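You operate a simulated robot arm through the tools that you are given. There is no shell and no other tool.

You are at the controls of a simulated robot arm. One attempt, no reset.

JOB
Put things in order on the top of the dark table. At the end: the cream jar stands where the white fuse stood; the coupler from the top of the dark table stands where the cream jar stood; the white fuse from the top of the dark table stands where the short black hose stood; the short black hose from the top of the dark table stands on top of the black coil; whatever was shut is shut again. Leave all else as you found it, and nothing knocked over.

It is judged by the outcome, as a careful person would: the job done as asked, and still so three seconds after it is handed in. It fails if anything else is knocked over, pushed out of place, dropped, spilled or broken.

ROBOT AND FRAMES
A 6-joint arm with a two-finger parallel gripper, fixed in place. Base frame: the origin is at the foot of the arm, x ahead of it, y to its left, z up; the work surface is at about z = 0. Units: m, rad, N and s.
With the tool pointing down near the work surface it reaches from about 0.16 to 0.42 m from the base axis. Its first joint turns from -1.152 to 1.152 rad. Payload 1.57 kg.
The tool frame sits at the grasp point between the pads (the TCP): z along the fingers, y along the line on which they close. The tips reach 0.03 m beyond it. The gripper opens to 0.08 m. The fingers are 0.017 m wide and 0.012 m thick; the gripper's body (0.04 by 0.082 m) begins 0.08 m behind the TCP.
Orientation is told as [roll, pitch, yaw] about the base's x, y, z axes, in that order, counted from this pose: with the fingers straight down and closing along the base's y, the tool's x points along the base's -x, its y along +y and its z along -z.

CONTROLS
- The arm moves only by the tool send_rows. Its arguments are lists of equal length, an entry for each row: "offset": the shift along the base's x, y, z in m, a list of three; "delta_rot": the turn, a rotation vector about the base's x, y, z in rad, a list of three; "gripper": the gripper command, from -1 (fully open) to 1 (shut), values between in proportion. In form: {"offset": [[x, y, z], ...], "delta_rot": [[rx, ry, rz], ...], "gripper": [gripper, ...]}. A call has 1 to 20 rows; each row shifts and turns the commanded pose from where the row before left it. Each row takes 0.2 s and may step no farther than 0.05 m and 0.15 rad from the row before; otherwise, or with a gripper value out of range, the whole call is refused. Where a pose cannot be reached the arm comes as near as it can. A force on the tool above 40 N (or 10 N above the force at the start of the call, whichever is more), or a blocked arm, ends the call early, and 0.2 s more pass. Each finger travels about 0.153 m/s and halts on what it meets, pressing with about 37 N; the grip force reading is that of the motor and also rises with nothing between the fingers. The clock runs only during rows and for 0.2 s after the last one: add rows that do not move to give the fingers time. The reply holds the time, the measured pose of the TCP, the force on the tool along the base axes, the opening and the grip force, in the units named above and with some noise, with the torque about the TCP (base axes, N m) and any sound that the robot's microphone picked up.
- Cameras (640 x 400 px; columns grow to the right, rows downward): "scene" is fixed at [0.048, -0.3281, 0.4253]; the picture's right is [0.83, -0.56, 0.00], its down [-0.32, -0.48, -0.82] and it looks along [0.46, 0.68, -0.57] (base axes); focal length 214 px, centre (320, 200). "wrist" rides on the gripper at [0.072, -0.007, -0.122] in the tool frame; the picture's right is [0.09, 1.00, 0.00], its down [-0.84, 0.08, -0.54] and it looks along [-0.54, 0.05, 0.84] (tool axes); focal length 238 px, centre (320, 200). There is no depth. A picture from a camera that has moved, and an enlarged one, comes with that camera's place and axes in the base frame and with its lens.
- capture(camera): a new picture of that camera. It takes no simulated time.
- close_up(camera, box): a new picture of the part [left, top, right, bottom] of that camera's present view, enlarged. It takes no simulated time.
- close_job(): hands the job in; it is judged then, once.

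Places have to be worked out from the pictures, the camera data and where the tool is seen. Open the gripper and draw the arm clear of the work before you hand the job in, unless the task says otherwise.

The tools are called after "Emit:" as name(argument=value, ...) on one line, values as JSON. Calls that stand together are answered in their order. send_rows: Moves the arm, as the interface text tells. Its arguments: {"type":"object","properties":{"offset":{"type":"array","items":{"type":"array","items":{"type":"number"}}},"delta_rot":{"type":"array","items":{"type":"array","items":{"type":"number"}}},"gripper":{"type":"array","items":{"type":"number"}}},"required":["offset","delta_rot","gripper"]} The other tools are called the same way: capture (camera) takes a picture; close_up (camera, box) takes an enlarged picture of a part of a camera's view; close_job () hands the job in.

At the start:

```text
t: 0.0
eef_pos: [0.2013, 0.1102, 0.2648]
orientation: [0.002, -0.005, 0.0]
ft_force: [-0.1, 0.6, 0.6]
wrist_torque: [0.02, -0.01, 0.01]
width: 0.0801
grip_force: 0.2
```

scene: 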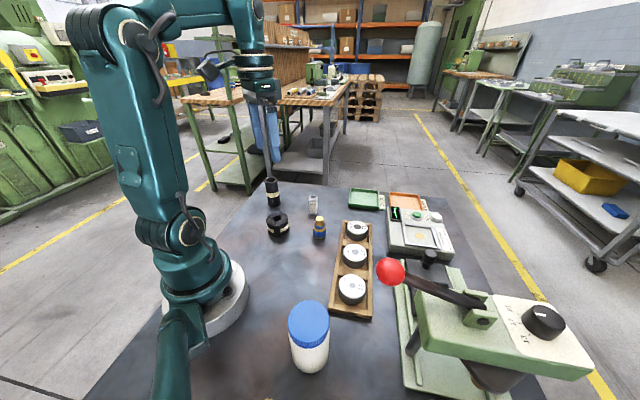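
wrist: 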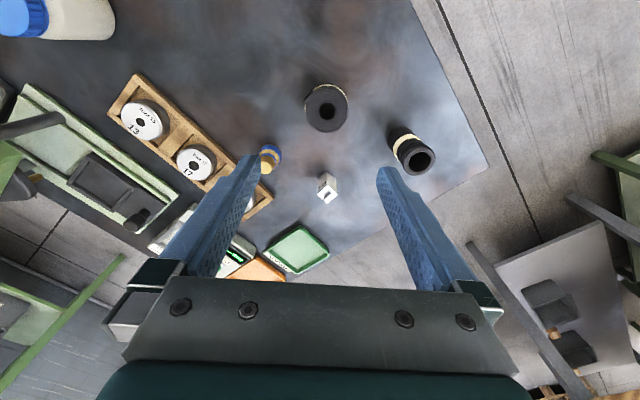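

I'll start by examining the scene up close with both cameras to identify each object.

Emit:
close_up(camera="scene", box=[240, 170, 400, 270])

Emit:
close_up(camera="scene", box=[320, 170, 480, 270])

Emit:
close_up(camera="scene", box=[240, 260, 480, 400])

Emit:
close_up(camera="wrist", box=[220, 70, 460, 220])

Emit:
close_up(camera="wrist", box=[0, 0, 280, 290])

```text
4.00 times, centred on (320, 220) of scene
camera zoom: at [0.048, -0.3281, 0.4253], right [0.83, -0.56, 0.0], down [-0.32, -0.48, -0.82], along [0.46, 0.68, -0.57], focal length 858 px, centre (320, 120)
```

zoom: 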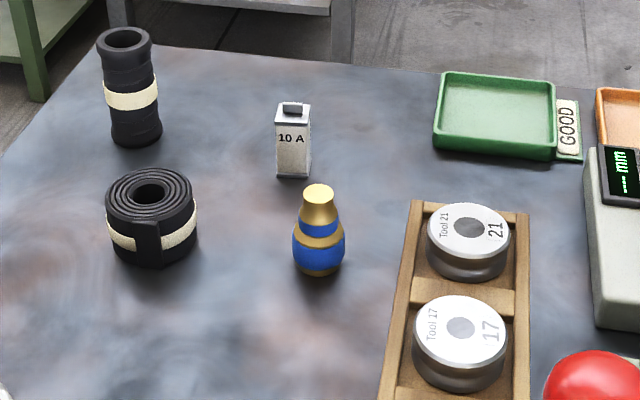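

```text
4.00 times, centred on (400, 220) of scene
camera zoom: at [0.048, -0.3281, 0.4253], right [0.83, -0.56, 0.0], down [-0.32, -0.48, -0.82], along [0.46, 0.68, -0.57], focal length 858 px, centre (0, 120)
```

zoom: 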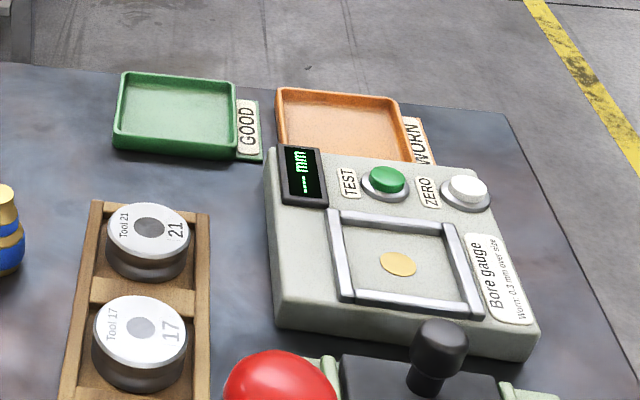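

```text
2.67 times, centred on (360, 330) of scene
camera zoom: at [0.048, -0.3281, 0.4253], right [0.83, -0.56, 0.0], down [-0.32, -0.48, -0.82], along [0.46, 0.68, -0.57], focal length 572 px, centre (213, -147)
```

zoom: 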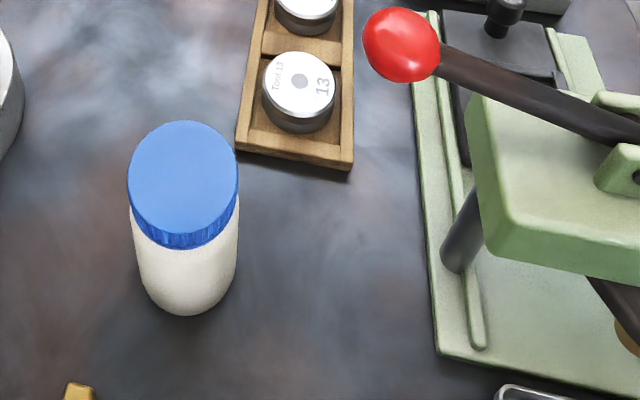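

```text
2.67 times, centred on (340, 145) of wrist
camera zoom: at [0.1296, 0.1027, 0.3861], right [-0.09, 1.0, 0.0], down [0.84, 0.08, 0.54], along [0.54, 0.05, -0.84], focal length 636 px, centre (267, 347)
```

zoom: 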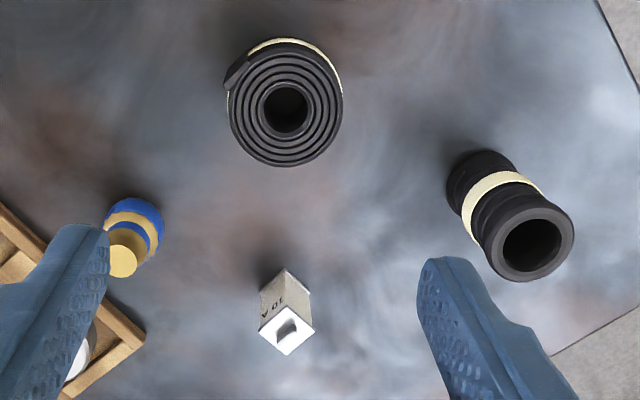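

```text
1.38 times, centred on (140, 145) of wrist
camera zoom: at [0.1296, 0.1027, 0.3861], right [-0.09, 1.0, 0.0], down [0.84, 0.08, 0.54], along [0.54, 0.05, -0.84], focal length 329 px, centre (568, 276)
```

zoom: 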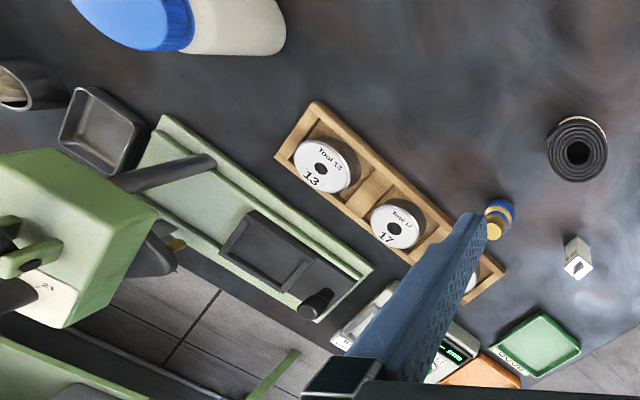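

The table has a coil, hose, fuse ("10 A"), a blue/brass item (probably the coupler), and a cream jar with a blue lid. I'll zoom on the remaining unclear areas to check for other candidates.

Emit:
close_up(camera="scene", box=[200, 340, 296, 400])

Emit:
close_up(camera="scene", box=[380, 250, 620, 400])

Emit:
close_up(camera="scene", box=[170, 50, 410, 200])

Emit:
close_up(camera="wrist", box=[0, 0, 160, 100])

Emit:
close_up(camera="wrist", box=[480, 130, 640, 400])

```text
6.67 times, centred on (248, 370) of scene
camera zoom: at [0.048, -0.3281, 0.4253], right [0.83, -0.56, 0.0], down [-0.32, -0.48, -0.82], along [0.46, 0.68, -0.57], focal length 1430 px, centre (800, -933)
```

zoom: 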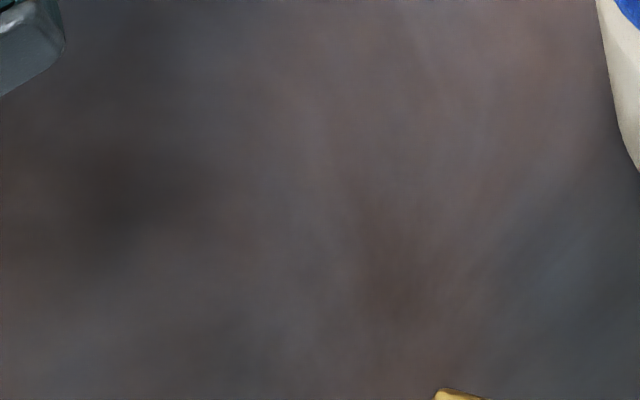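

```text
2.67 times, centred on (500, 325) of scene
camera zoom: at [0.048, -0.3281, 0.4253], right [0.83, -0.56, 0.0], down [-0.32, -0.48, -0.82], along [0.46, 0.68, -0.57], focal length 572 px, centre (-160, -133)
```

zoom: 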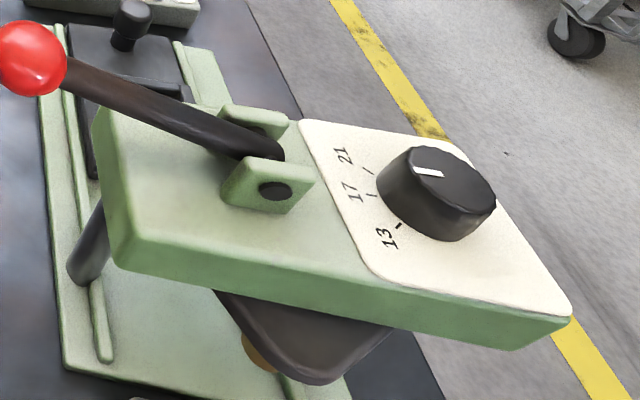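

```text
2.67 times, centred on (290, 125) of scene
camera zoom: at [0.048, -0.3281, 0.4253], right [0.83, -0.56, 0.0], down [-0.32, -0.48, -0.82], along [0.46, 0.68, -0.57], focal length 572 px, centre (400, 400)
```

zoom: 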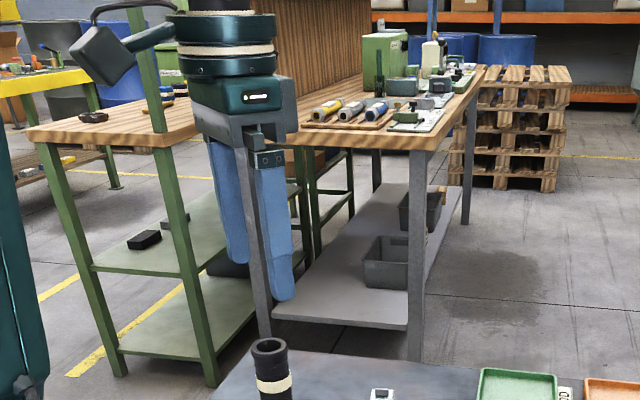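

```text
4.00 times, centred on (80, 50) of wrist
camera zoom: at [0.1296, 0.1027, 0.3861], right [-0.09, 1.0, 0.0], down [0.84, 0.08, 0.54], along [0.54, 0.05, -0.84], focal length 953 px, centre (1280, 800)
```

zoom: 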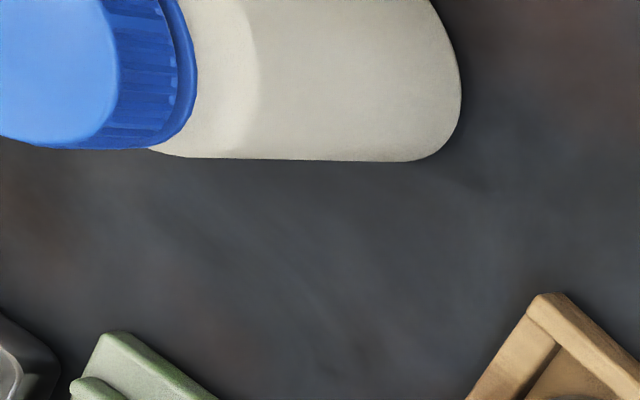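

```text
1.48 times, centred on (560, 265) of wrist
camera zoom: at [0.1296, 0.1027, 0.3861], right [-0.09, 1.0, 0.0], down [0.84, 0.08, 0.54], along [0.54, 0.05, -0.84], focal length 353 px, centre (-36, 104)
```

zoom: 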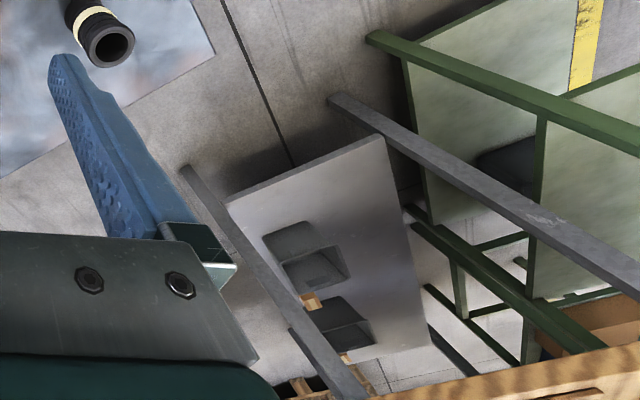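

There is a small gold thing at the scene view's bottom edge near (0.04, -0.21), and I want to know what it is before deciding which item is "the coupler". I'll swing the arm, high up, toward the jar side and look with the wrist camera.

Emit:
send_rows(offset=[[-0.0077, -0.0258, 0.0035], [-0.0077, -0.0258, 0.0035], [-0.0077, -0.0258, 0.0035], [-0.0077, -0.0258, 0.0035], [-0.0077, -0.0258, 0.0035], [-0.0077, -0.0258, 0.0035], [-0.0077, -0.0258, 0.0035], [-0.0077, -0.0258, 0.0035], [0, 0, 0], [0, 0, 0]], delta_rot=[[0, 0, -0.075], [0, 0, -0.075], [0, 0, -0.075], [0, 0, -0.075], [0, 0, -0.075], [0, 0, -0.075], [0, 0, -0.075], [0, 0, -0.075], [0, 0, 0], [0, 0, 0]], gripper=[-1, -1, -1, -1, -1, -1, -1, -1, -1, -1])

Emit:
capture(camera="wrist")

Emit:
capture(camera="scene")

```text
t: 2.2
eef_pos: [0.1394, -0.0976, 0.2926]
orientation: [0.001, -0.004, -0.6]
ft_force: [0.1, 0.0, 0.6]
wrist_torque: [0.0, 0.02, -0.01]
width: 0.0799
grip_force: 0.1
```

```text
taken
camera wrist: at [0.077, -0.0628, 0.4147], right [0.49, 0.87, 0.0], down [0.73, -0.41, 0.54], along [0.48, -0.26, -0.84], focal length 238 px, centre (320, 200)
```

wrist: 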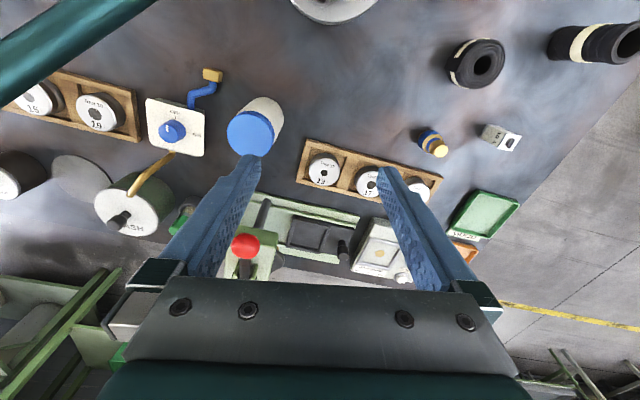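

```text
taken
```

scene: 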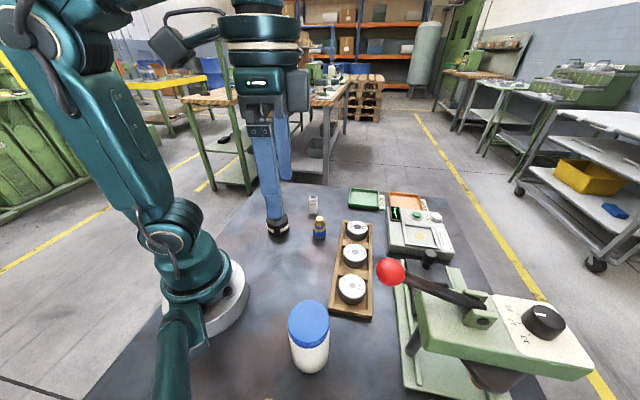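

More of the table becomes visible: another die tray, a blue swivel nozzle with a gold tip, and containers. I'll zoom into these.

Emit:
close_up(camera="wrist", box=[0, 50, 288, 250])

Emit:
close_up(camera="wrist", box=[140, 60, 300, 160])

Emit:
close_up(camera="wrist", box=[400, 20, 640, 170])

Emit:
close_up(camera="wrist", box=[220, 130, 460, 290])

```text
2.00 times, centred on (144, 150) of wrist
camera zoom: at [0.077, -0.0628, 0.4147], right [0.49, 0.87, 0.0], down [0.73, -0.41, 0.54], along [0.48, -0.26, -0.84], focal length 477 px, centre (672, 300)
```

zoom: 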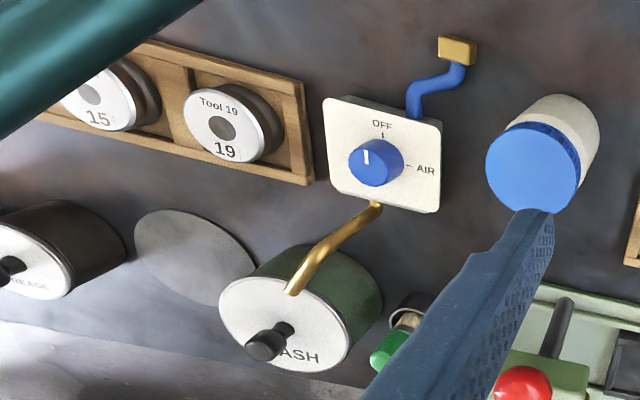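

```text
4.00 times, centred on (220, 110) of wrist
camera zoom: at [0.077, -0.0628, 0.4147], right [0.49, 0.87, 0.0], down [0.73, -0.41, 0.54], along [0.48, -0.26, -0.84], focal length 953 px, centre (720, 560)
```

zoom: 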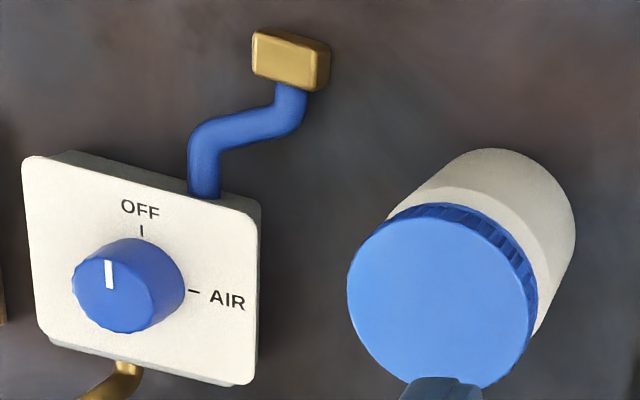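

```text
2.67 times, centred on (520, 95) of wrist
camera zoom: at [0.077, -0.0628, 0.4147], right [0.49, 0.87, 0.0], down [0.73, -0.41, 0.54], along [0.48, -0.26, -0.84], focal length 636 px, centre (-213, 480)
```

zoom: 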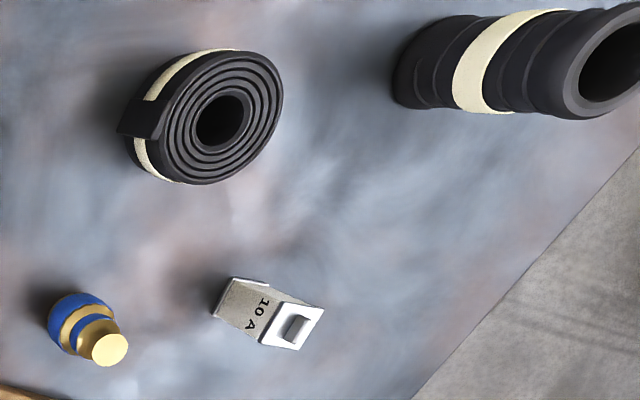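

```text
2.50 times, centred on (340, 210) of wrist
camera zoom: at [0.077, -0.0628, 0.4147], right [0.49, 0.87, 0.0], down [0.73, -0.41, 0.54], along [0.48, -0.26, -0.84], focal length 596 px, centre (270, 175)
```

zoom: 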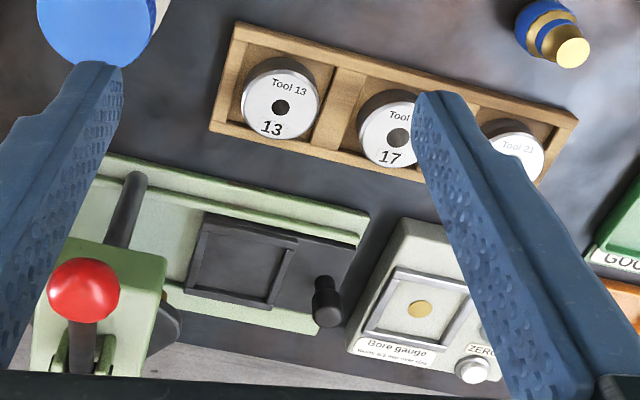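

The gold bit belongs to a fixed air/wash box, so the blue-and-brass piece at about (0.293, 0.034) is the coupler. Jar is at about (0.121, -0.192), and the lever ball at about (0.212, -0.240, 0.20) must be avoided. Now I go back over toward the hose and coil to measure them from closer.

Emit:
send_rows(offset=[[0.0151, 0.0255, -0.0043], [0.0151, 0.0255, -0.0043], [0.0151, 0.0255, -0.0043], [0.0151, 0.0255, -0.0043], [0.0151, 0.0255, -0.0043], [-0.0096, 0.0272, -0.0043], [-0.0096, 0.0272, -0.0043], [-0.0096, 0.0272, -0.0043], [-0.0096, 0.0272, -0.0043], [-0.0096, 0.0272, -0.0043], [0, 0, 0], [0, 0, 0]], delta_rot=[[0, 0, 0.138], [0, 0, 0.138], [0, 0, 0.138], [0, 0, 0.138], [0, 0, 0.138], [0, 0, 0.138], [0, 0, 0.138], [0, 0, 0.138], [0, 0, 0.138], [0, 0, 0.138], [0, 0, 0], [0, 0, 0]], gripper=[-1, -1, -1, -1, -1, -1, -1, -1, -1, -1, -1, -1])

Emit:
capture(camera="wrist")

Emit:
close_up(camera="wrist", box=[160, 0, 480, 200])

Emit:
close_up(camera="scene", box=[250, 170, 346, 230])

Emit:
close_up(camera="scene", box=[250, 195, 346, 255])

```text
t: 4.8
eef_pos: [0.1682, 0.1663, 0.2484]
orientation: [0.001, -0.004, 0.781]
ft_force: [0.0, -0.5, 0.2]
wrist_torque: [0.03, -0.01, -0.04]
width: 0.0798
grip_force: 0.0
```

```text
taken
camera wrist: at [0.1212, 0.1111, 0.3696], right [-0.77, 0.64, 0.0], down [0.54, 0.64, 0.54], along [0.35, 0.42, -0.84], focal length 238 px, centre (320, 200)
```

wrist: 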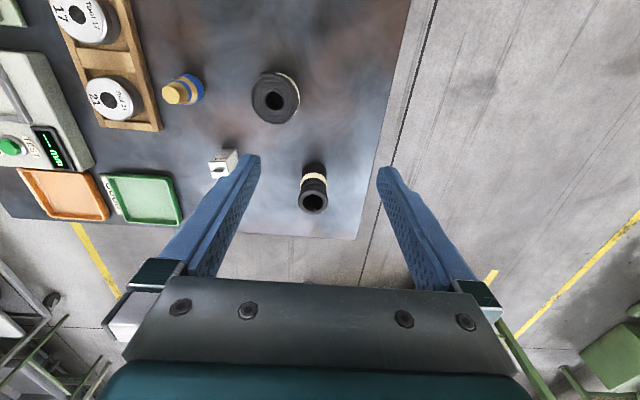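

```text
2.00 times, centred on (320, 100) of wrist
camera zoom: at [0.1212, 0.1111, 0.3696], right [-0.77, 0.64, 0.0], down [0.54, 0.64, 0.54], along [0.35, 0.42, -0.84], focal length 477 px, centre (320, 400)
```

zoom: 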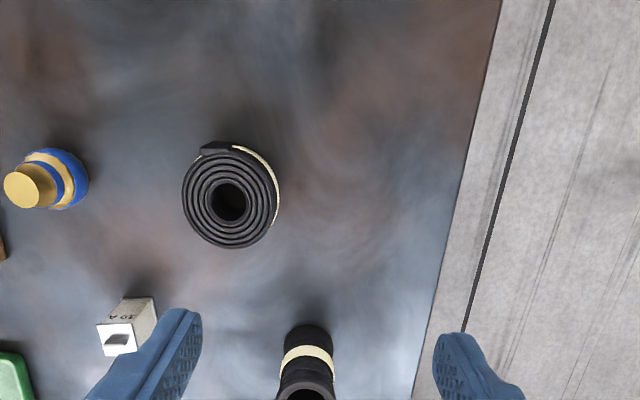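

```text
6.67 times, centred on (298, 200) of scene
camera zoom: at [0.048, -0.3281, 0.4253], right [0.83, -0.56, 0.0], down [-0.32, -0.48, -0.82], along [0.46, 0.68, -0.57], focal length 1430 px, centre (467, 200)
```

zoom: 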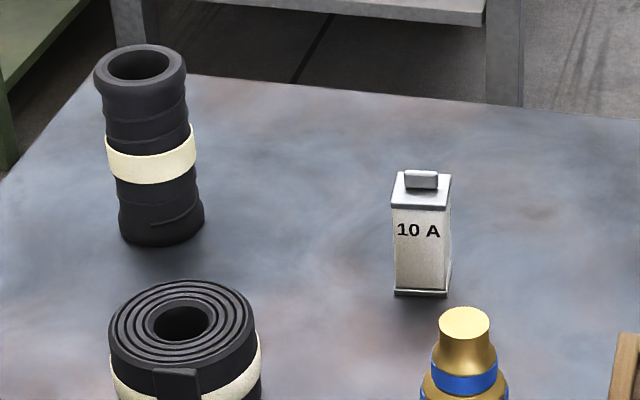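

```text
6.67 times, centred on (298, 225) of scene
camera zoom: at [0.048, -0.3281, 0.4253], right [0.83, -0.56, 0.0], down [-0.32, -0.48, -0.82], along [0.46, 0.68, -0.57], focal length 1430 px, centre (467, 33)
```

zoom: 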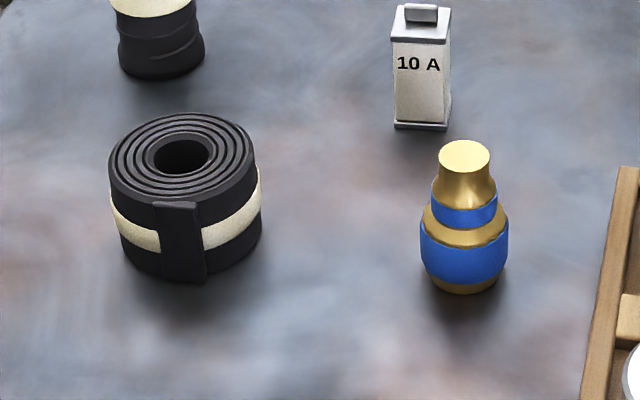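

Coupler confirmed. I estimate hose at about (0.2505, 0.2475) with Ø≈0.044 and height ≈0.085–0.09, and coil at about (0.206, 0.119) with Ø≈0.061 and height ≈0.04. I'll hover over the hose and check the alignment.

Emit:
send_rows(offset=[[0.0165, 0.0161, -0.0157], [0.0165, 0.0161, -0.0157], [0.0165, 0.0161, -0.0157], [0.0165, 0.0161, -0.0157], [0.0165, 0.0161, -0.0157], [0, 0, 0], [0, 0, 0]], delta_rot=[[0, 0, 0], [0, 0, 0], [0, 0, 0], [0, 0, 0], [0, 0, 0], [0, 0, 0], [0, 0, 0]], gripper=[-1, -1, -1, -1, -1, -1, -1])

Emit:
capture(camera="wrist")

Emit:
close_up(camera="scene", box=[220, 130, 348, 210])

```text
t: 6.4
eef_pos: [0.2521, 0.2477, 0.1718]
orientation: [0.002, -0.003, 0.78]
ft_force: [-0.1, 0.3, -0.5]
wrist_torque: [-0.03, 0.03, 0.02]
width: 0.0799
grip_force: 0.1
```

```text
taken
camera wrist: at [0.2047, 0.192, 0.2929], right [-0.77, 0.64, 0.0], down [0.54, 0.64, 0.54], along [0.35, 0.42, -0.84], focal length 238 px, centre (320, 200)
```

wrist: 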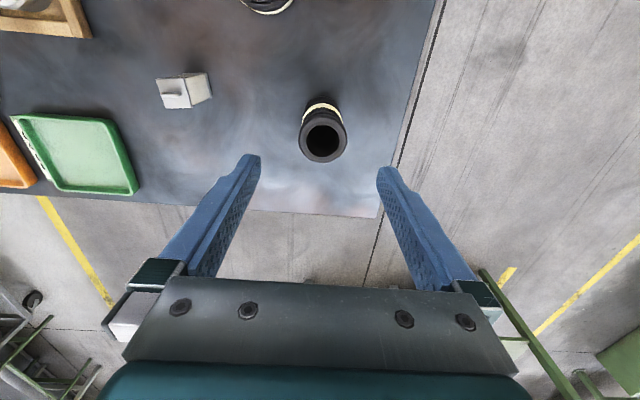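

```text
5.00 times, centred on (284, 170) of scene
camera zoom: at [0.048, -0.3281, 0.4253], right [0.83, -0.56, 0.0], down [-0.32, -0.48, -0.82], along [0.46, 0.68, -0.57], focal length 1072 px, centre (500, 350)
```

zoom: 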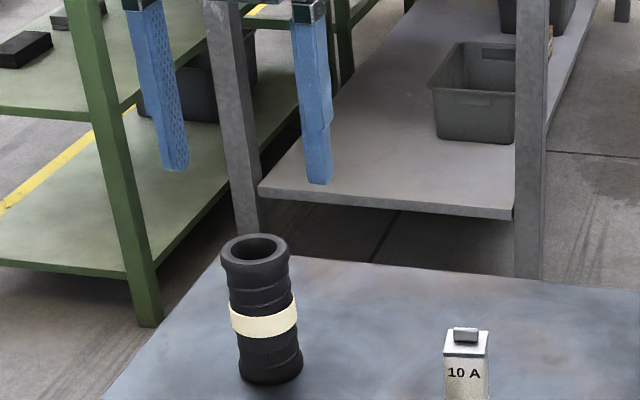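

The wrist view puts the hose axis within about 3 mm of the TCP. I'll descend around it with open fingers to mid-height, nudging by that offset.

Emit:
send_rows(offset=[[-0.003, -0.001, -0.02], [0, 0, -0.025], [0, 0, -0.025], [0, 0, -0.025], [0, 0, -0.025], [0, 0, 0], [0, 0, 0]], delta_rot=[[0, 0, 0], [0, 0, 0], [0, 0, 0], [0, 0, 0], [0, 0, 0], [0, 0, 0], [0, 0, 0]], gripper=[-1, -1, -1, -1, -1, -1, -1])

Emit:
capture(camera="wrist")

Emit:
close_up(camera="scene", box=[220, 150, 348, 230])

```text
t: 8.0
eef_pos: [0.2485, 0.2456, 0.0491]
orientation: [0.002, -0.003, 0.78]
ft_force: [0.0, 0.6, 0.2]
wrist_torque: [0.0, 0.0, 0.0]
width: 0.0797
grip_force: 0.1
```

```text
taken
camera wrist: at [0.2018, 0.1896, 0.172], right [-0.77, 0.64, 0.0], down [0.54, 0.64, 0.54], along [0.35, 0.42, -0.84], focal length 238 px, centre (320, 200)
```

wrist: 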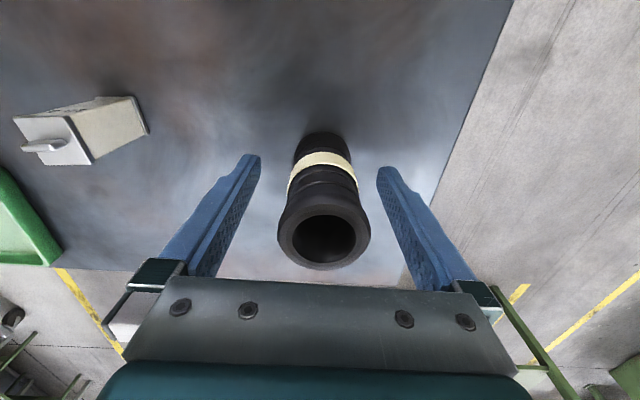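

```text
5.00 times, centred on (284, 190) of scene
camera zoom: at [0.048, -0.3281, 0.4253], right [0.83, -0.56, 0.0], down [-0.32, -0.48, -0.82], along [0.46, 0.68, -0.57], focal length 1072 px, centre (500, 250)
```

zoom: 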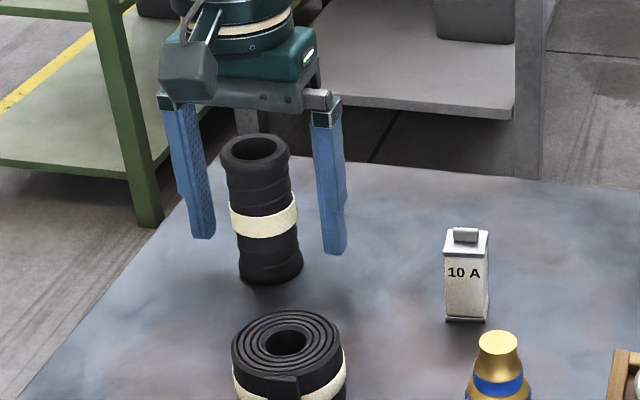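

The fingers straddle the hose symmetrically. I close the gripper.

Emit:
send_rows(offset=[[0, 0, 0], [0, 0, 0], [0, 0, 0]], delta_rot=[[0, 0, 0], [0, 0, 0], [0, 0, 0]], gripper=[1, 1, 1])

Emit:
capture(camera="wrist")

Emit:
close_up(camera="scene", box=[220, 150, 348, 230])

```text
t: 8.8
eef_pos: [0.2484, 0.246, 0.0501]
orientation: [0.002, -0.002, 0.781]
ft_force: [-1.0, 3.0, 1.4]
wrist_torque: [0.08, 0.04, 0.0]
width: 0.0438
grip_force: 36.8
```

```text
taken
camera wrist: at [0.2019, 0.1897, 0.1722], right [-0.77, 0.64, 0.0], down [0.54, 0.64, 0.55], along [0.35, 0.42, -0.84], focal length 238 px, centre (320, 200)
```

wrist: 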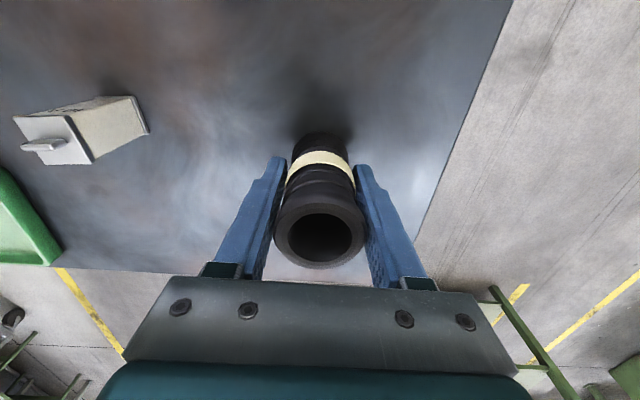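

```text
5.00 times, centred on (284, 190) of scene
camera zoom: at [0.048, -0.3282, 0.4253], right [0.83, -0.56, 0.0], down [-0.32, -0.48, -0.82], along [0.46, 0.68, -0.57], focal length 1072 px, centre (500, 250)
```

zoom: 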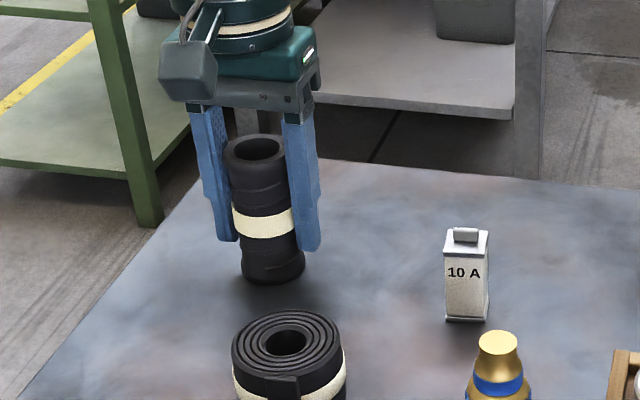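

Hose is held (width 0.0438). I lift it straight up, then carry it over the coil.

Emit:
send_rows(offset=[[0, 0, 0.01], [0, 0, 0.02], [0, 0, 0.025], [0, 0, 0.025], [0, 0, 0.02], [-0.007, -0.021, 0], [-0.007, -0.021, 0], [-0.007, -0.021, 0], [-0.007, -0.021, 0], [-0.007, -0.021, 0], [-0.0075, -0.0215, 0], [0, 0, 0], [0, 0, 0]], delta_rot=[[0, 0, 0], [0, 0, 0], [0, 0, 0], [0, 0, 0], [0, 0, 0], [0, 0, 0], [0, 0, 0], [0, 0, 0], [0, 0, 0], [0, 0, 0], [0, 0, 0], [0, 0, 0], [0, 0, 0]], gripper=[1, 1, 1, 1, 1, 1, 1, 1, 1, 1, 1, 1, 1])

Emit:
capture(camera="wrist")

Emit:
close_up(camera="scene", box=[208, 150, 368, 250])

```text
t: 11.6
eef_pos: [0.204, 0.1192, 0.1507]
orientation: [0.0, -0.002, 0.78]
ft_force: [0.9, -0.1, -1.7]
wrist_torque: [0.02, -0.01, -0.05]
width: 0.0438
grip_force: 36.9
```

```text
taken
camera wrist: at [0.1573, 0.0635, 0.2733], right [-0.77, 0.64, 0.0], down [0.54, 0.64, 0.54], along [0.35, 0.42, -0.84], focal length 238 px, centre (320, 200)
```

wrist: 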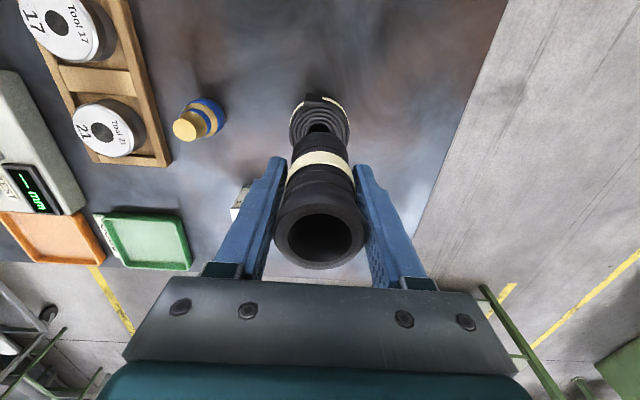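

```text
4.00 times, centred on (288, 200) of scene
camera zoom: at [0.048, -0.3282, 0.4253], right [0.83, -0.56, 0.0], down [-0.32, -0.48, -0.82], along [0.46, 0.68, -0.57], focal length 858 px, centre (448, 200)
```

zoom: 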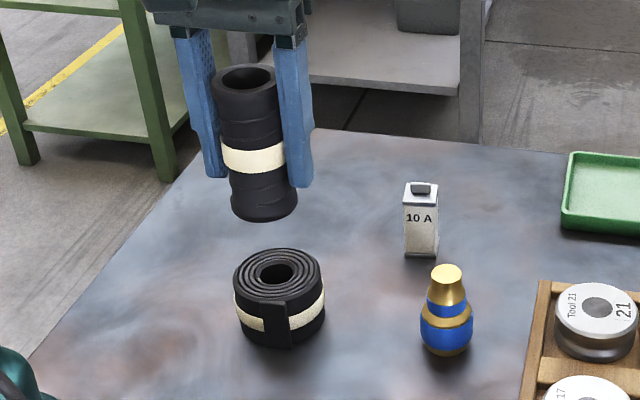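

Hose and coil axes line up in the wrist view (both at column ~320), and the scene view agrees within 2–3 mm. I lower to just above the coil and check again.

Emit:
send_rows(offset=[[0.001, 0, -0.015], [0, 0, -0.015], [0, 0, -0.012], [0, 0, 0], [0, 0, 0]], delta_rot=[[0, 0, 0], [0, 0, 0], [0, 0, 0], [0, 0, 0], [0, 0, 0]], gripper=[1, 1, 1, 1, 1])

Emit:
close_up(camera="scene", box=[230, 170, 326, 230])

Emit:
close_up(camera="wrist", box=[240, 50, 400, 150])

```text
t: 12.8
eef_pos: [0.2041, 0.1201, 0.1087]
orientation: [0.001, -0.003, 0.781]
ft_force: [0.0, 0.2, -1.3]
wrist_torque: [0.01, -0.01, 0.02]
width: 0.0439
grip_force: 37.1
```

```text
6.67 times, centred on (278, 200) of scene
camera zoom: at [0.048, -0.3281, 0.4253], right [0.83, -0.56, 0.0], down [-0.32, -0.48, -0.82], along [0.46, 0.68, -0.57], focal length 1430 px, centre (600, 200)
```

zoom: 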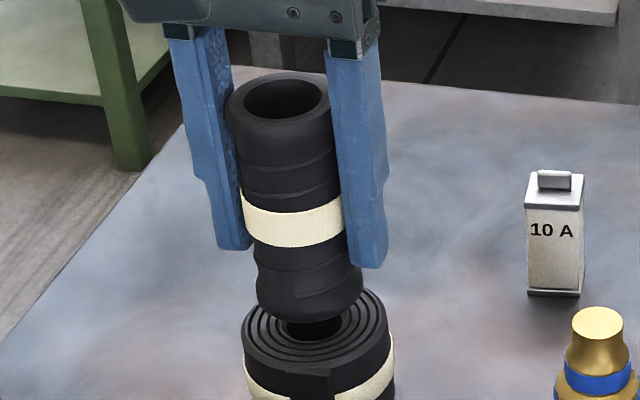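

```text
4.00 times, centred on (320, 100) of wrist
camera zoom: at [0.1587, 0.0638, 0.2307], right [-0.77, 0.64, 0.0], down [0.54, 0.64, 0.54], along [0.35, 0.42, -0.84], focal length 953 px, centre (320, 600)
```

zoom: 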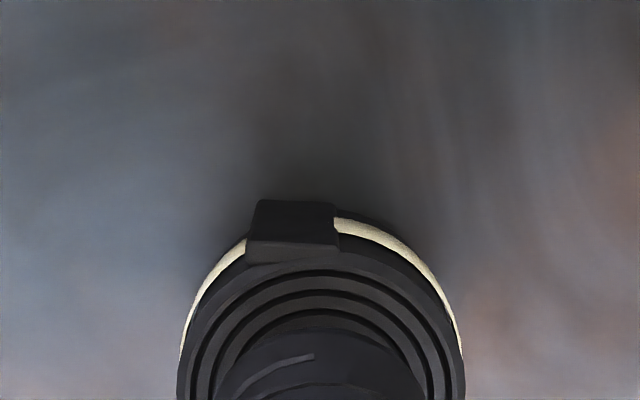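

Tangential alignment is good. I'll take one more zoom to check the radial alignment before touching down.

Emit:
close_up(camera="wrist", box=[240, 90, 400, 190])

Emit:
close_up(camera="scene", box=[248, 200, 312, 240])

```text
4.00 times, centred on (320, 140) of wrist
camera zoom: at [0.1587, 0.0638, 0.2307], right [-0.77, 0.64, 0.0], down [0.54, 0.64, 0.54], along [0.35, 0.42, -0.84], focal length 953 px, centre (320, 440)
```

zoom: 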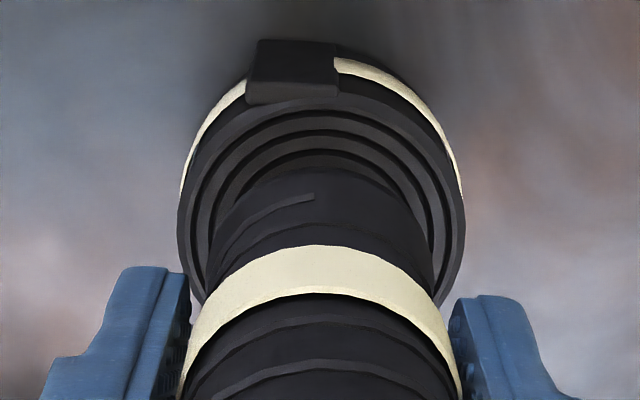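

```text
10.00 times, centred on (280, 220) of scene
camera zoom: at [0.048, -0.3281, 0.4253], right [0.83, -0.56, 0.0], down [-0.32, -0.48, -0.82], along [0.46, 0.68, -0.57], focal length 2145 px, centre (720, 0)
```

zoom: 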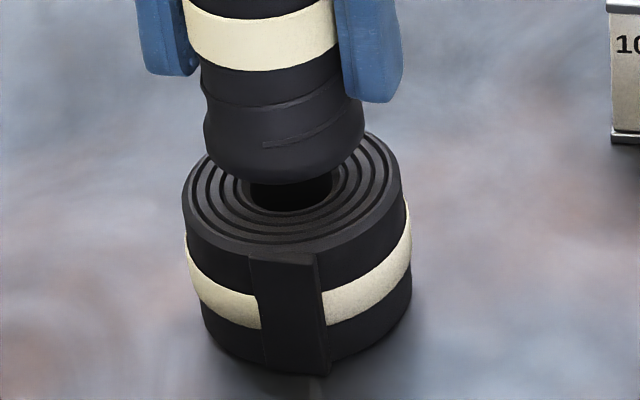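

Both views suggest the hose is about 3 mm too far outward radially, so I shift by (-1.5, -2.5) mm and lower to just shy of contact.

Emit:
send_rows(offset=[[-0.0015, -0.0025, 0], [0, 0, -0.006], [0, 0, -0.006], [0, 0, 0], [0, 0, 0]], delta_rot=[[0, 0, 0], [0, 0, 0], [0, 0, 0], [0, 0, 0], [0, 0, 0]], gripper=[1, 1, 1, 1, 1])

Emit:
close_up(camera="scene", box=[248, 200, 312, 240])

Emit:
close_up(camera="wrist", box=[240, 90, 400, 190])

```text
t: 14.0
eef_pos: [0.2041, 0.1171, 0.0968]
orientation: [0.003, -0.004, 0.78]
ft_force: [-0.1, 0.4, -1.7]
wrist_torque: [-0.02, -0.01, 0.01]
width: 0.0439
grip_force: 36.7
```

```text
10.00 times, centred on (280, 220) of scene
camera zoom: at [0.048, -0.3281, 0.4253], right [0.83, -0.56, 0.0], down [-0.32, -0.48, -0.82], along [0.46, 0.68, -0.57], focal length 2145 px, centre (720, 0)
```

zoom: 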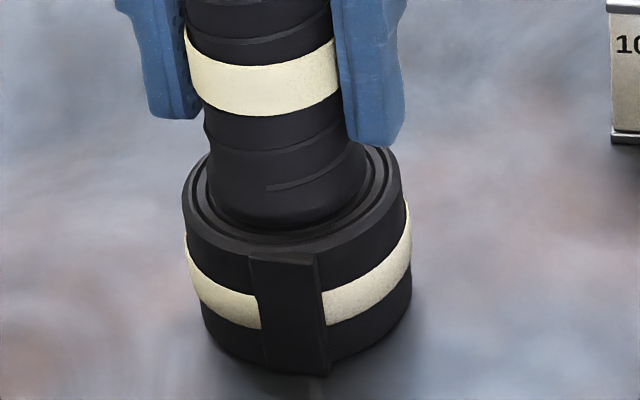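

```text
4.00 times, centred on (320, 140) of wrist
camera zoom: at [0.1569, 0.0614, 0.2185], right [-0.77, 0.64, 0.0], down [0.54, 0.64, 0.54], along [0.35, 0.42, -0.84], focal length 953 px, centre (320, 440)
```

zoom: 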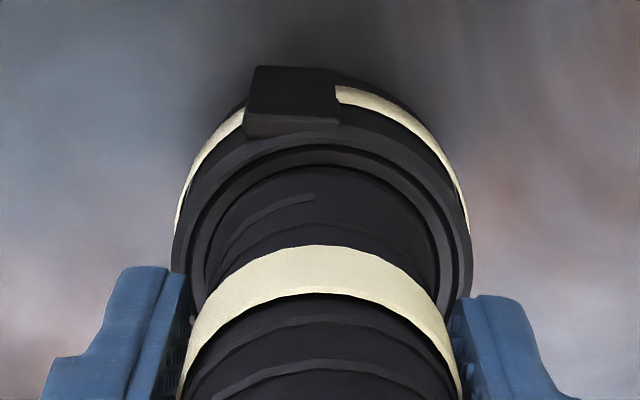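

Comparing rims now: the front gap shrank too much, so that last shift was in the wrong direction. I move the hose outward by about 4 mm and re-check before contact.

Emit:
send_rows(offset=[[0.0022, 0.0034, 0], [0, 0, 0], [0, 0, 0]], delta_rot=[[0, 0, 0], [0, 0, 0], [0, 0, 0]], gripper=[1, 1, 1])

Emit:
close_up(camera="scene", box=[248, 200, 312, 240])

Emit:
close_up(camera="wrist", box=[240, 90, 400, 190])

```text
t: 14.8
eef_pos: [0.2044, 0.1199, 0.0966]
orientation: [0.001, -0.002, 0.78]
ft_force: [-0.8, 0.1, -0.7]
wrist_torque: [0.04, 0.01, -0.02]
width: 0.0436
grip_force: 37.1
```

```text
10.00 times, centred on (280, 220) of scene
camera zoom: at [0.048, -0.3281, 0.4253], right [0.83, -0.56, 0.0], down [-0.32, -0.48, -0.82], along [0.46, 0.68, -0.57], focal length 2145 px, centre (720, 0)
```

zoom: 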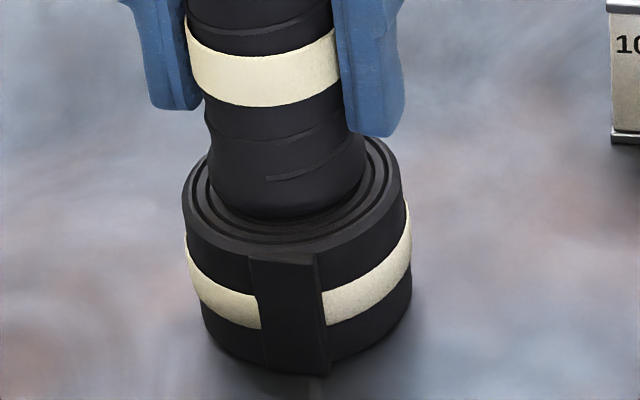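

```text
4.00 times, centred on (320, 140) of wrist
camera zoom: at [0.1586, 0.0649, 0.2186], right [-0.77, 0.64, 0.0], down [0.54, 0.64, 0.54], along [0.35, 0.42, -0.84], focal length 953 px, centre (320, 440)
```

zoom: 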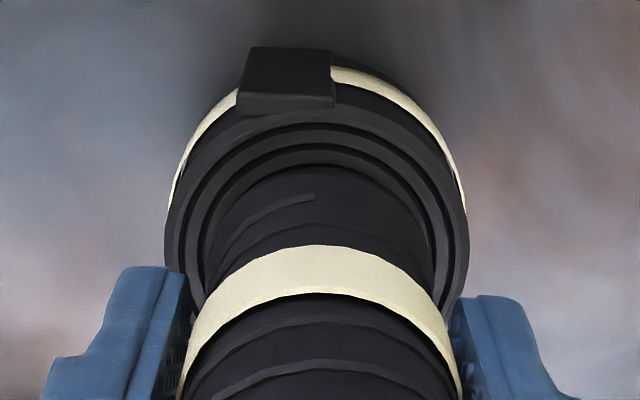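

Now both views show the hose roughly centred (inner rim distance about 30 mm, equal to coil radius). I lower in small steps watching the force.

Emit:
send_rows(offset=[[0, 0, -0.002], [0, 0, -0.002], [0, 0, 0]], delta_rot=[[0, 0, 0], [0, 0, 0], [0, 0, 0]], gripper=[1, 1, 1])

Emit:
close_up(camera="scene", box=[248, 200, 312, 240])

```text
t: 15.4
eef_pos: [0.2054, 0.1215, 0.0943]
orientation: [-0.001, -0.007, 0.785]
ft_force: [-2.8, -1.3, 6.7]
wrist_torque: [0.1, 0.1, 0.04]
width: 0.0441
grip_force: 37.0
stopped in row 3: the force on the tool passed its limit at 45 N (the readings are from after the stop); the commanded pose is now the measured one
```

```text
10.00 times, centred on (280, 220) of scene
camera zoom: at [0.048, -0.3282, 0.4253], right [0.83, -0.56, 0.0], down [-0.32, -0.48, -0.82], along [0.46, 0.68, -0.57], focal length 2145 px, centre (720, 0)
```

zoom: 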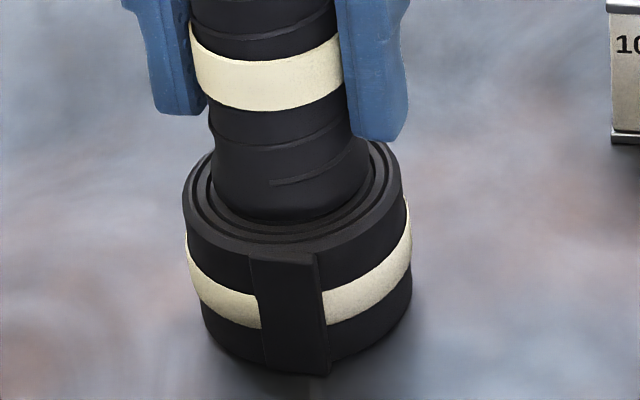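

Contact: coil top is at about z=0.0445, and the hose sits on it. I relieve the residual force slightly, then check the reading.

Emit:
send_rows(offset=[[0, 0, 0.0004], [0, 0, 0]], delta_rot=[[0, 0, 0], [0, 0, 0]], gripper=[1, 1])

Emit:
close_up(camera="wrist", box=[240, 90, 400, 190])

```text
t: 16.0
eef_pos: [0.2061, 0.1214, 0.0947]
orientation: [0.001, -0.003, 0.781]
ft_force: [0.2, 0.0, -1.4]
wrist_torque: [0.02, 0.02, 0.0]
width: 0.0438
grip_force: 37.3
```

```text
4.00 times, centred on (320, 140) of wrist
camera zoom: at [0.1601, 0.0653, 0.2159], right [-0.77, 0.64, 0.0], down [0.54, 0.64, 0.55], along [0.35, 0.42, -0.84], focal length 953 px, centre (320, 440)
```

zoom: 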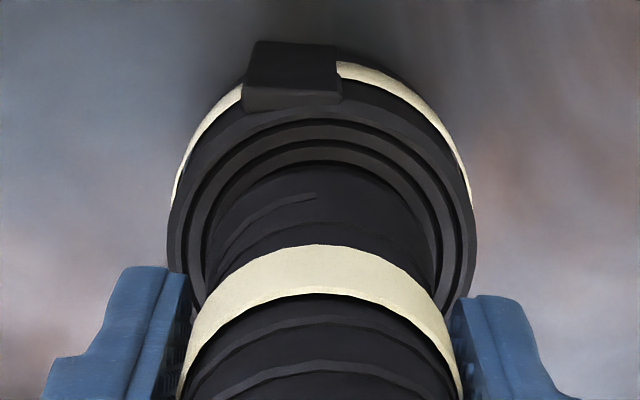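

Weight is hanging again with a gap under 0.5 mm, and the coil is centred. I lower that last bit and release gradually.

Emit:
send_rows(offset=[[0, 0, -0.0003], [0, 0, 0], [0, 0, 0], [0, 0, 0], [0, 0, 0], [0, 0, 0]], delta_rot=[[0, 0, 0], [0, 0, 0], [0, 0, 0], [0, 0, 0], [0, 0, 0], [0, 0, 0]], gripper=[1, -0.15, -0.3, -0.6, -1, -1])

Emit:
close_up(camera="scene", box=[230, 160, 326, 220])

Emit:
capture(camera="wrist")

```text
t: 17.4
eef_pos: [0.206, 0.1223, 0.0936]
orientation: [-0.001, -0.005, 0.783]
ft_force: [-0.4, 0.0, 0.3]
wrist_torque: [-0.02, -0.02, -0.02]
width: 0.0801
grip_force: 0.1
```

```text
6.67 times, centred on (278, 190) of scene
camera zoom: at [0.048, -0.3281, 0.4253], right [0.83, -0.56, 0.0], down [-0.32, -0.48, -0.82], along [0.46, 0.68, -0.57], focal length 1430 px, centre (600, 267)
```

zoom: 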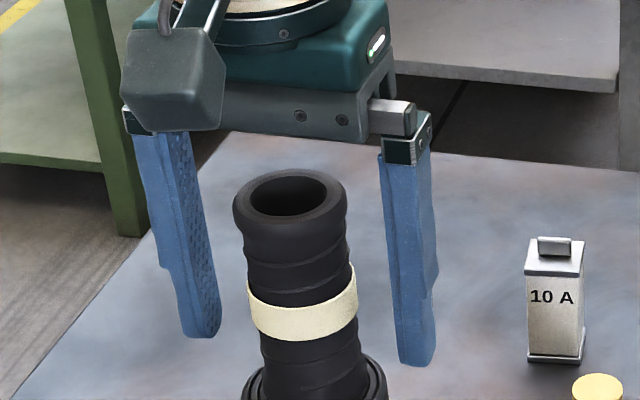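

```text
taken
camera wrist: at [0.1601, 0.0654, 0.2155], right [-0.77, 0.64, 0.0], down [0.54, 0.64, 0.55], along [0.35, 0.42, -0.84], focal length 238 px, centre (320, 200)
```

wrist: 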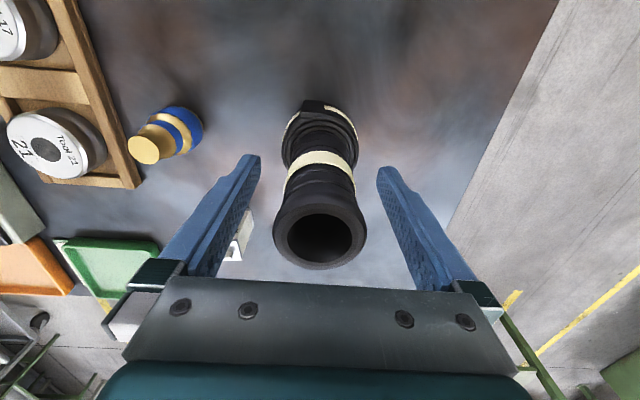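

The hose stands freely on the coil. I rise straight up clear of it before moving laterally.

Emit:
send_rows(offset=[[0, 0, 0.015], [0, 0, 0.025], [0, 0, 0.03], [0, 0, 0.03], [0, 0, 0.03], [0, 0, 0], [0, 0, 0]], delta_rot=[[0, 0, 0], [0, 0, 0], [0, 0, 0], [0, 0, 0], [0, 0, 0], [0, 0, 0], [0, 0, 0]], gripper=[-1, -1, -1, -1, -1, -1, -1])

Emit:
close_up(camera="scene", box=[230, 170, 358, 250])

Emit:
capture(camera="wrist")

```text
t: 19.0
eef_pos: [0.203, 0.1209, 0.2242]
orientation: [-0.001, -0.004, 0.781]
ft_force: [-0.9, -0.1, 0.1]
wrist_torque: [0.02, 0.0, -0.03]
width: 0.0801
grip_force: 0.0
```

```text
5.00 times, centred on (294, 210) of scene
camera zoom: at [0.048, -0.3281, 0.4253], right [0.83, -0.56, 0.0], down [-0.32, -0.48, -0.82], along [0.46, 0.68, -0.57], focal length 1072 px, centre (450, 150)
```

zoom: 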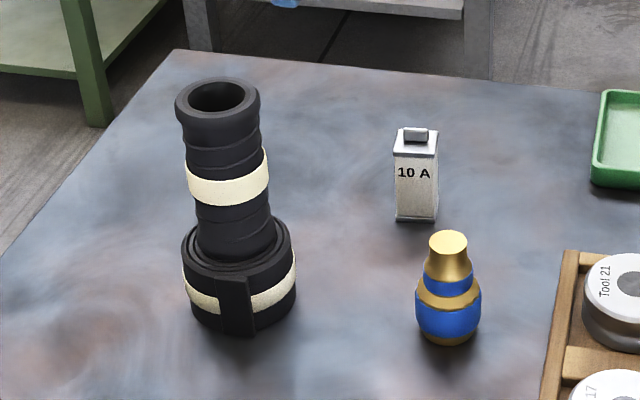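

```text
taken
camera wrist: at [0.1572, 0.0649, 0.3457], right [-0.77, 0.64, 0.0], down [0.54, 0.64, 0.55], along [0.35, 0.42, -0.84], focal length 238 px, centre (320, 200)
```

wrist: 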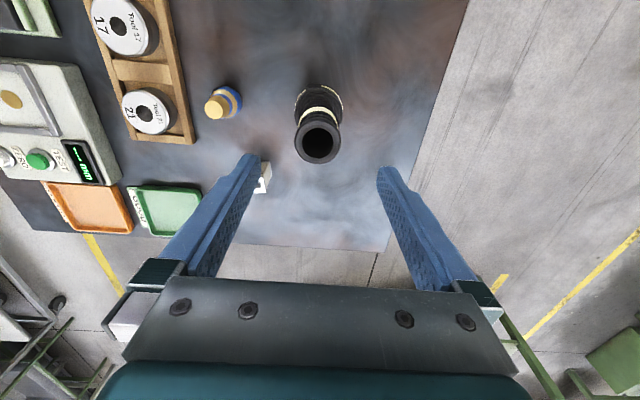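

The hose stands stably on the coil. Next the fuse: I move back and turn to see it well and determine its exact place and orientation.

Emit:
send_rows(offset=[[0.007, -0.011, 0.005], [0.007, -0.011, 0.005], [0.006, -0.01, 0.005], [0, 0, 0], [0, 0, 0]], delta_rot=[[0, 0, -0.133], [0, 0, -0.133], [0, 0, -0.134], [0, 0, 0], [0, 0, 0]], gripper=[-1, -1, -1, -1, -1])

Emit:
capture(camera="wrist")

Emit:
close_up(camera="wrist", box=[256, 120, 384, 200])

Emit:
close_up(camera="scene", box=[282, 180, 346, 220])

```text
t: 20.2
eef_pos: [0.2265, 0.0897, 0.2413]
orientation: [0.001, -0.003, 0.383]
ft_force: [-0.2, -0.4, -0.1]
wrist_torque: [0.04, 0.04, 0.03]
width: 0.08
grip_force: 0.1
```

```text
taken
camera wrist: at [0.162, 0.056, 0.3622], right [-0.46, 0.89, 0.0], down [0.75, 0.38, 0.55], along [0.49, 0.25, -0.84], focal length 238 px, centre (320, 200)
```

wrist: 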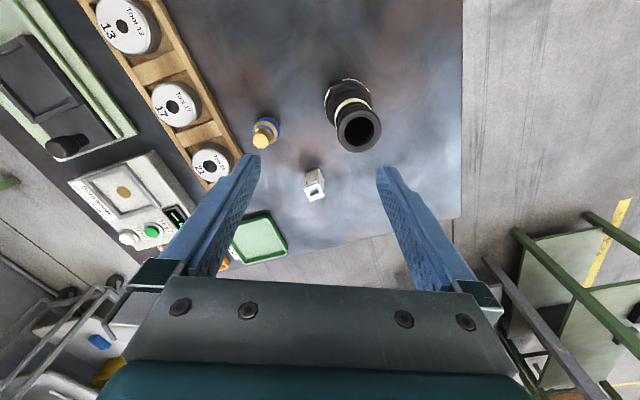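

```text
5.00 times, centred on (320, 160) of wrist
camera zoom: at [0.162, 0.056, 0.3622], right [-0.46, 0.89, 0.0], down [0.75, 0.38, 0.55], along [0.49, 0.25, -0.84], focal length 1192 px, centre (320, 400)
```

zoom: 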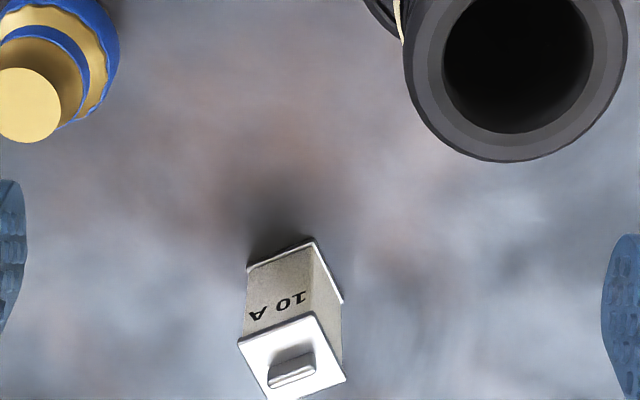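

```text
10.00 times, centred on (314, 200) of scene
camera zoom: at [0.048, -0.3281, 0.4253], right [0.83, -0.56, 0.0], down [-0.32, -0.48, -0.82], along [0.46, 0.68, -0.57], focal length 2145 px, centre (380, 200)
```

zoom: 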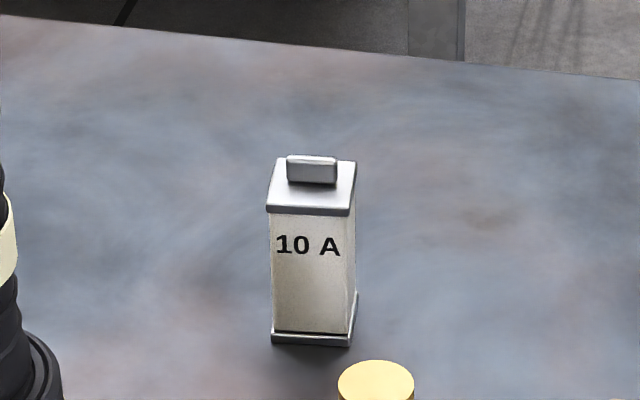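

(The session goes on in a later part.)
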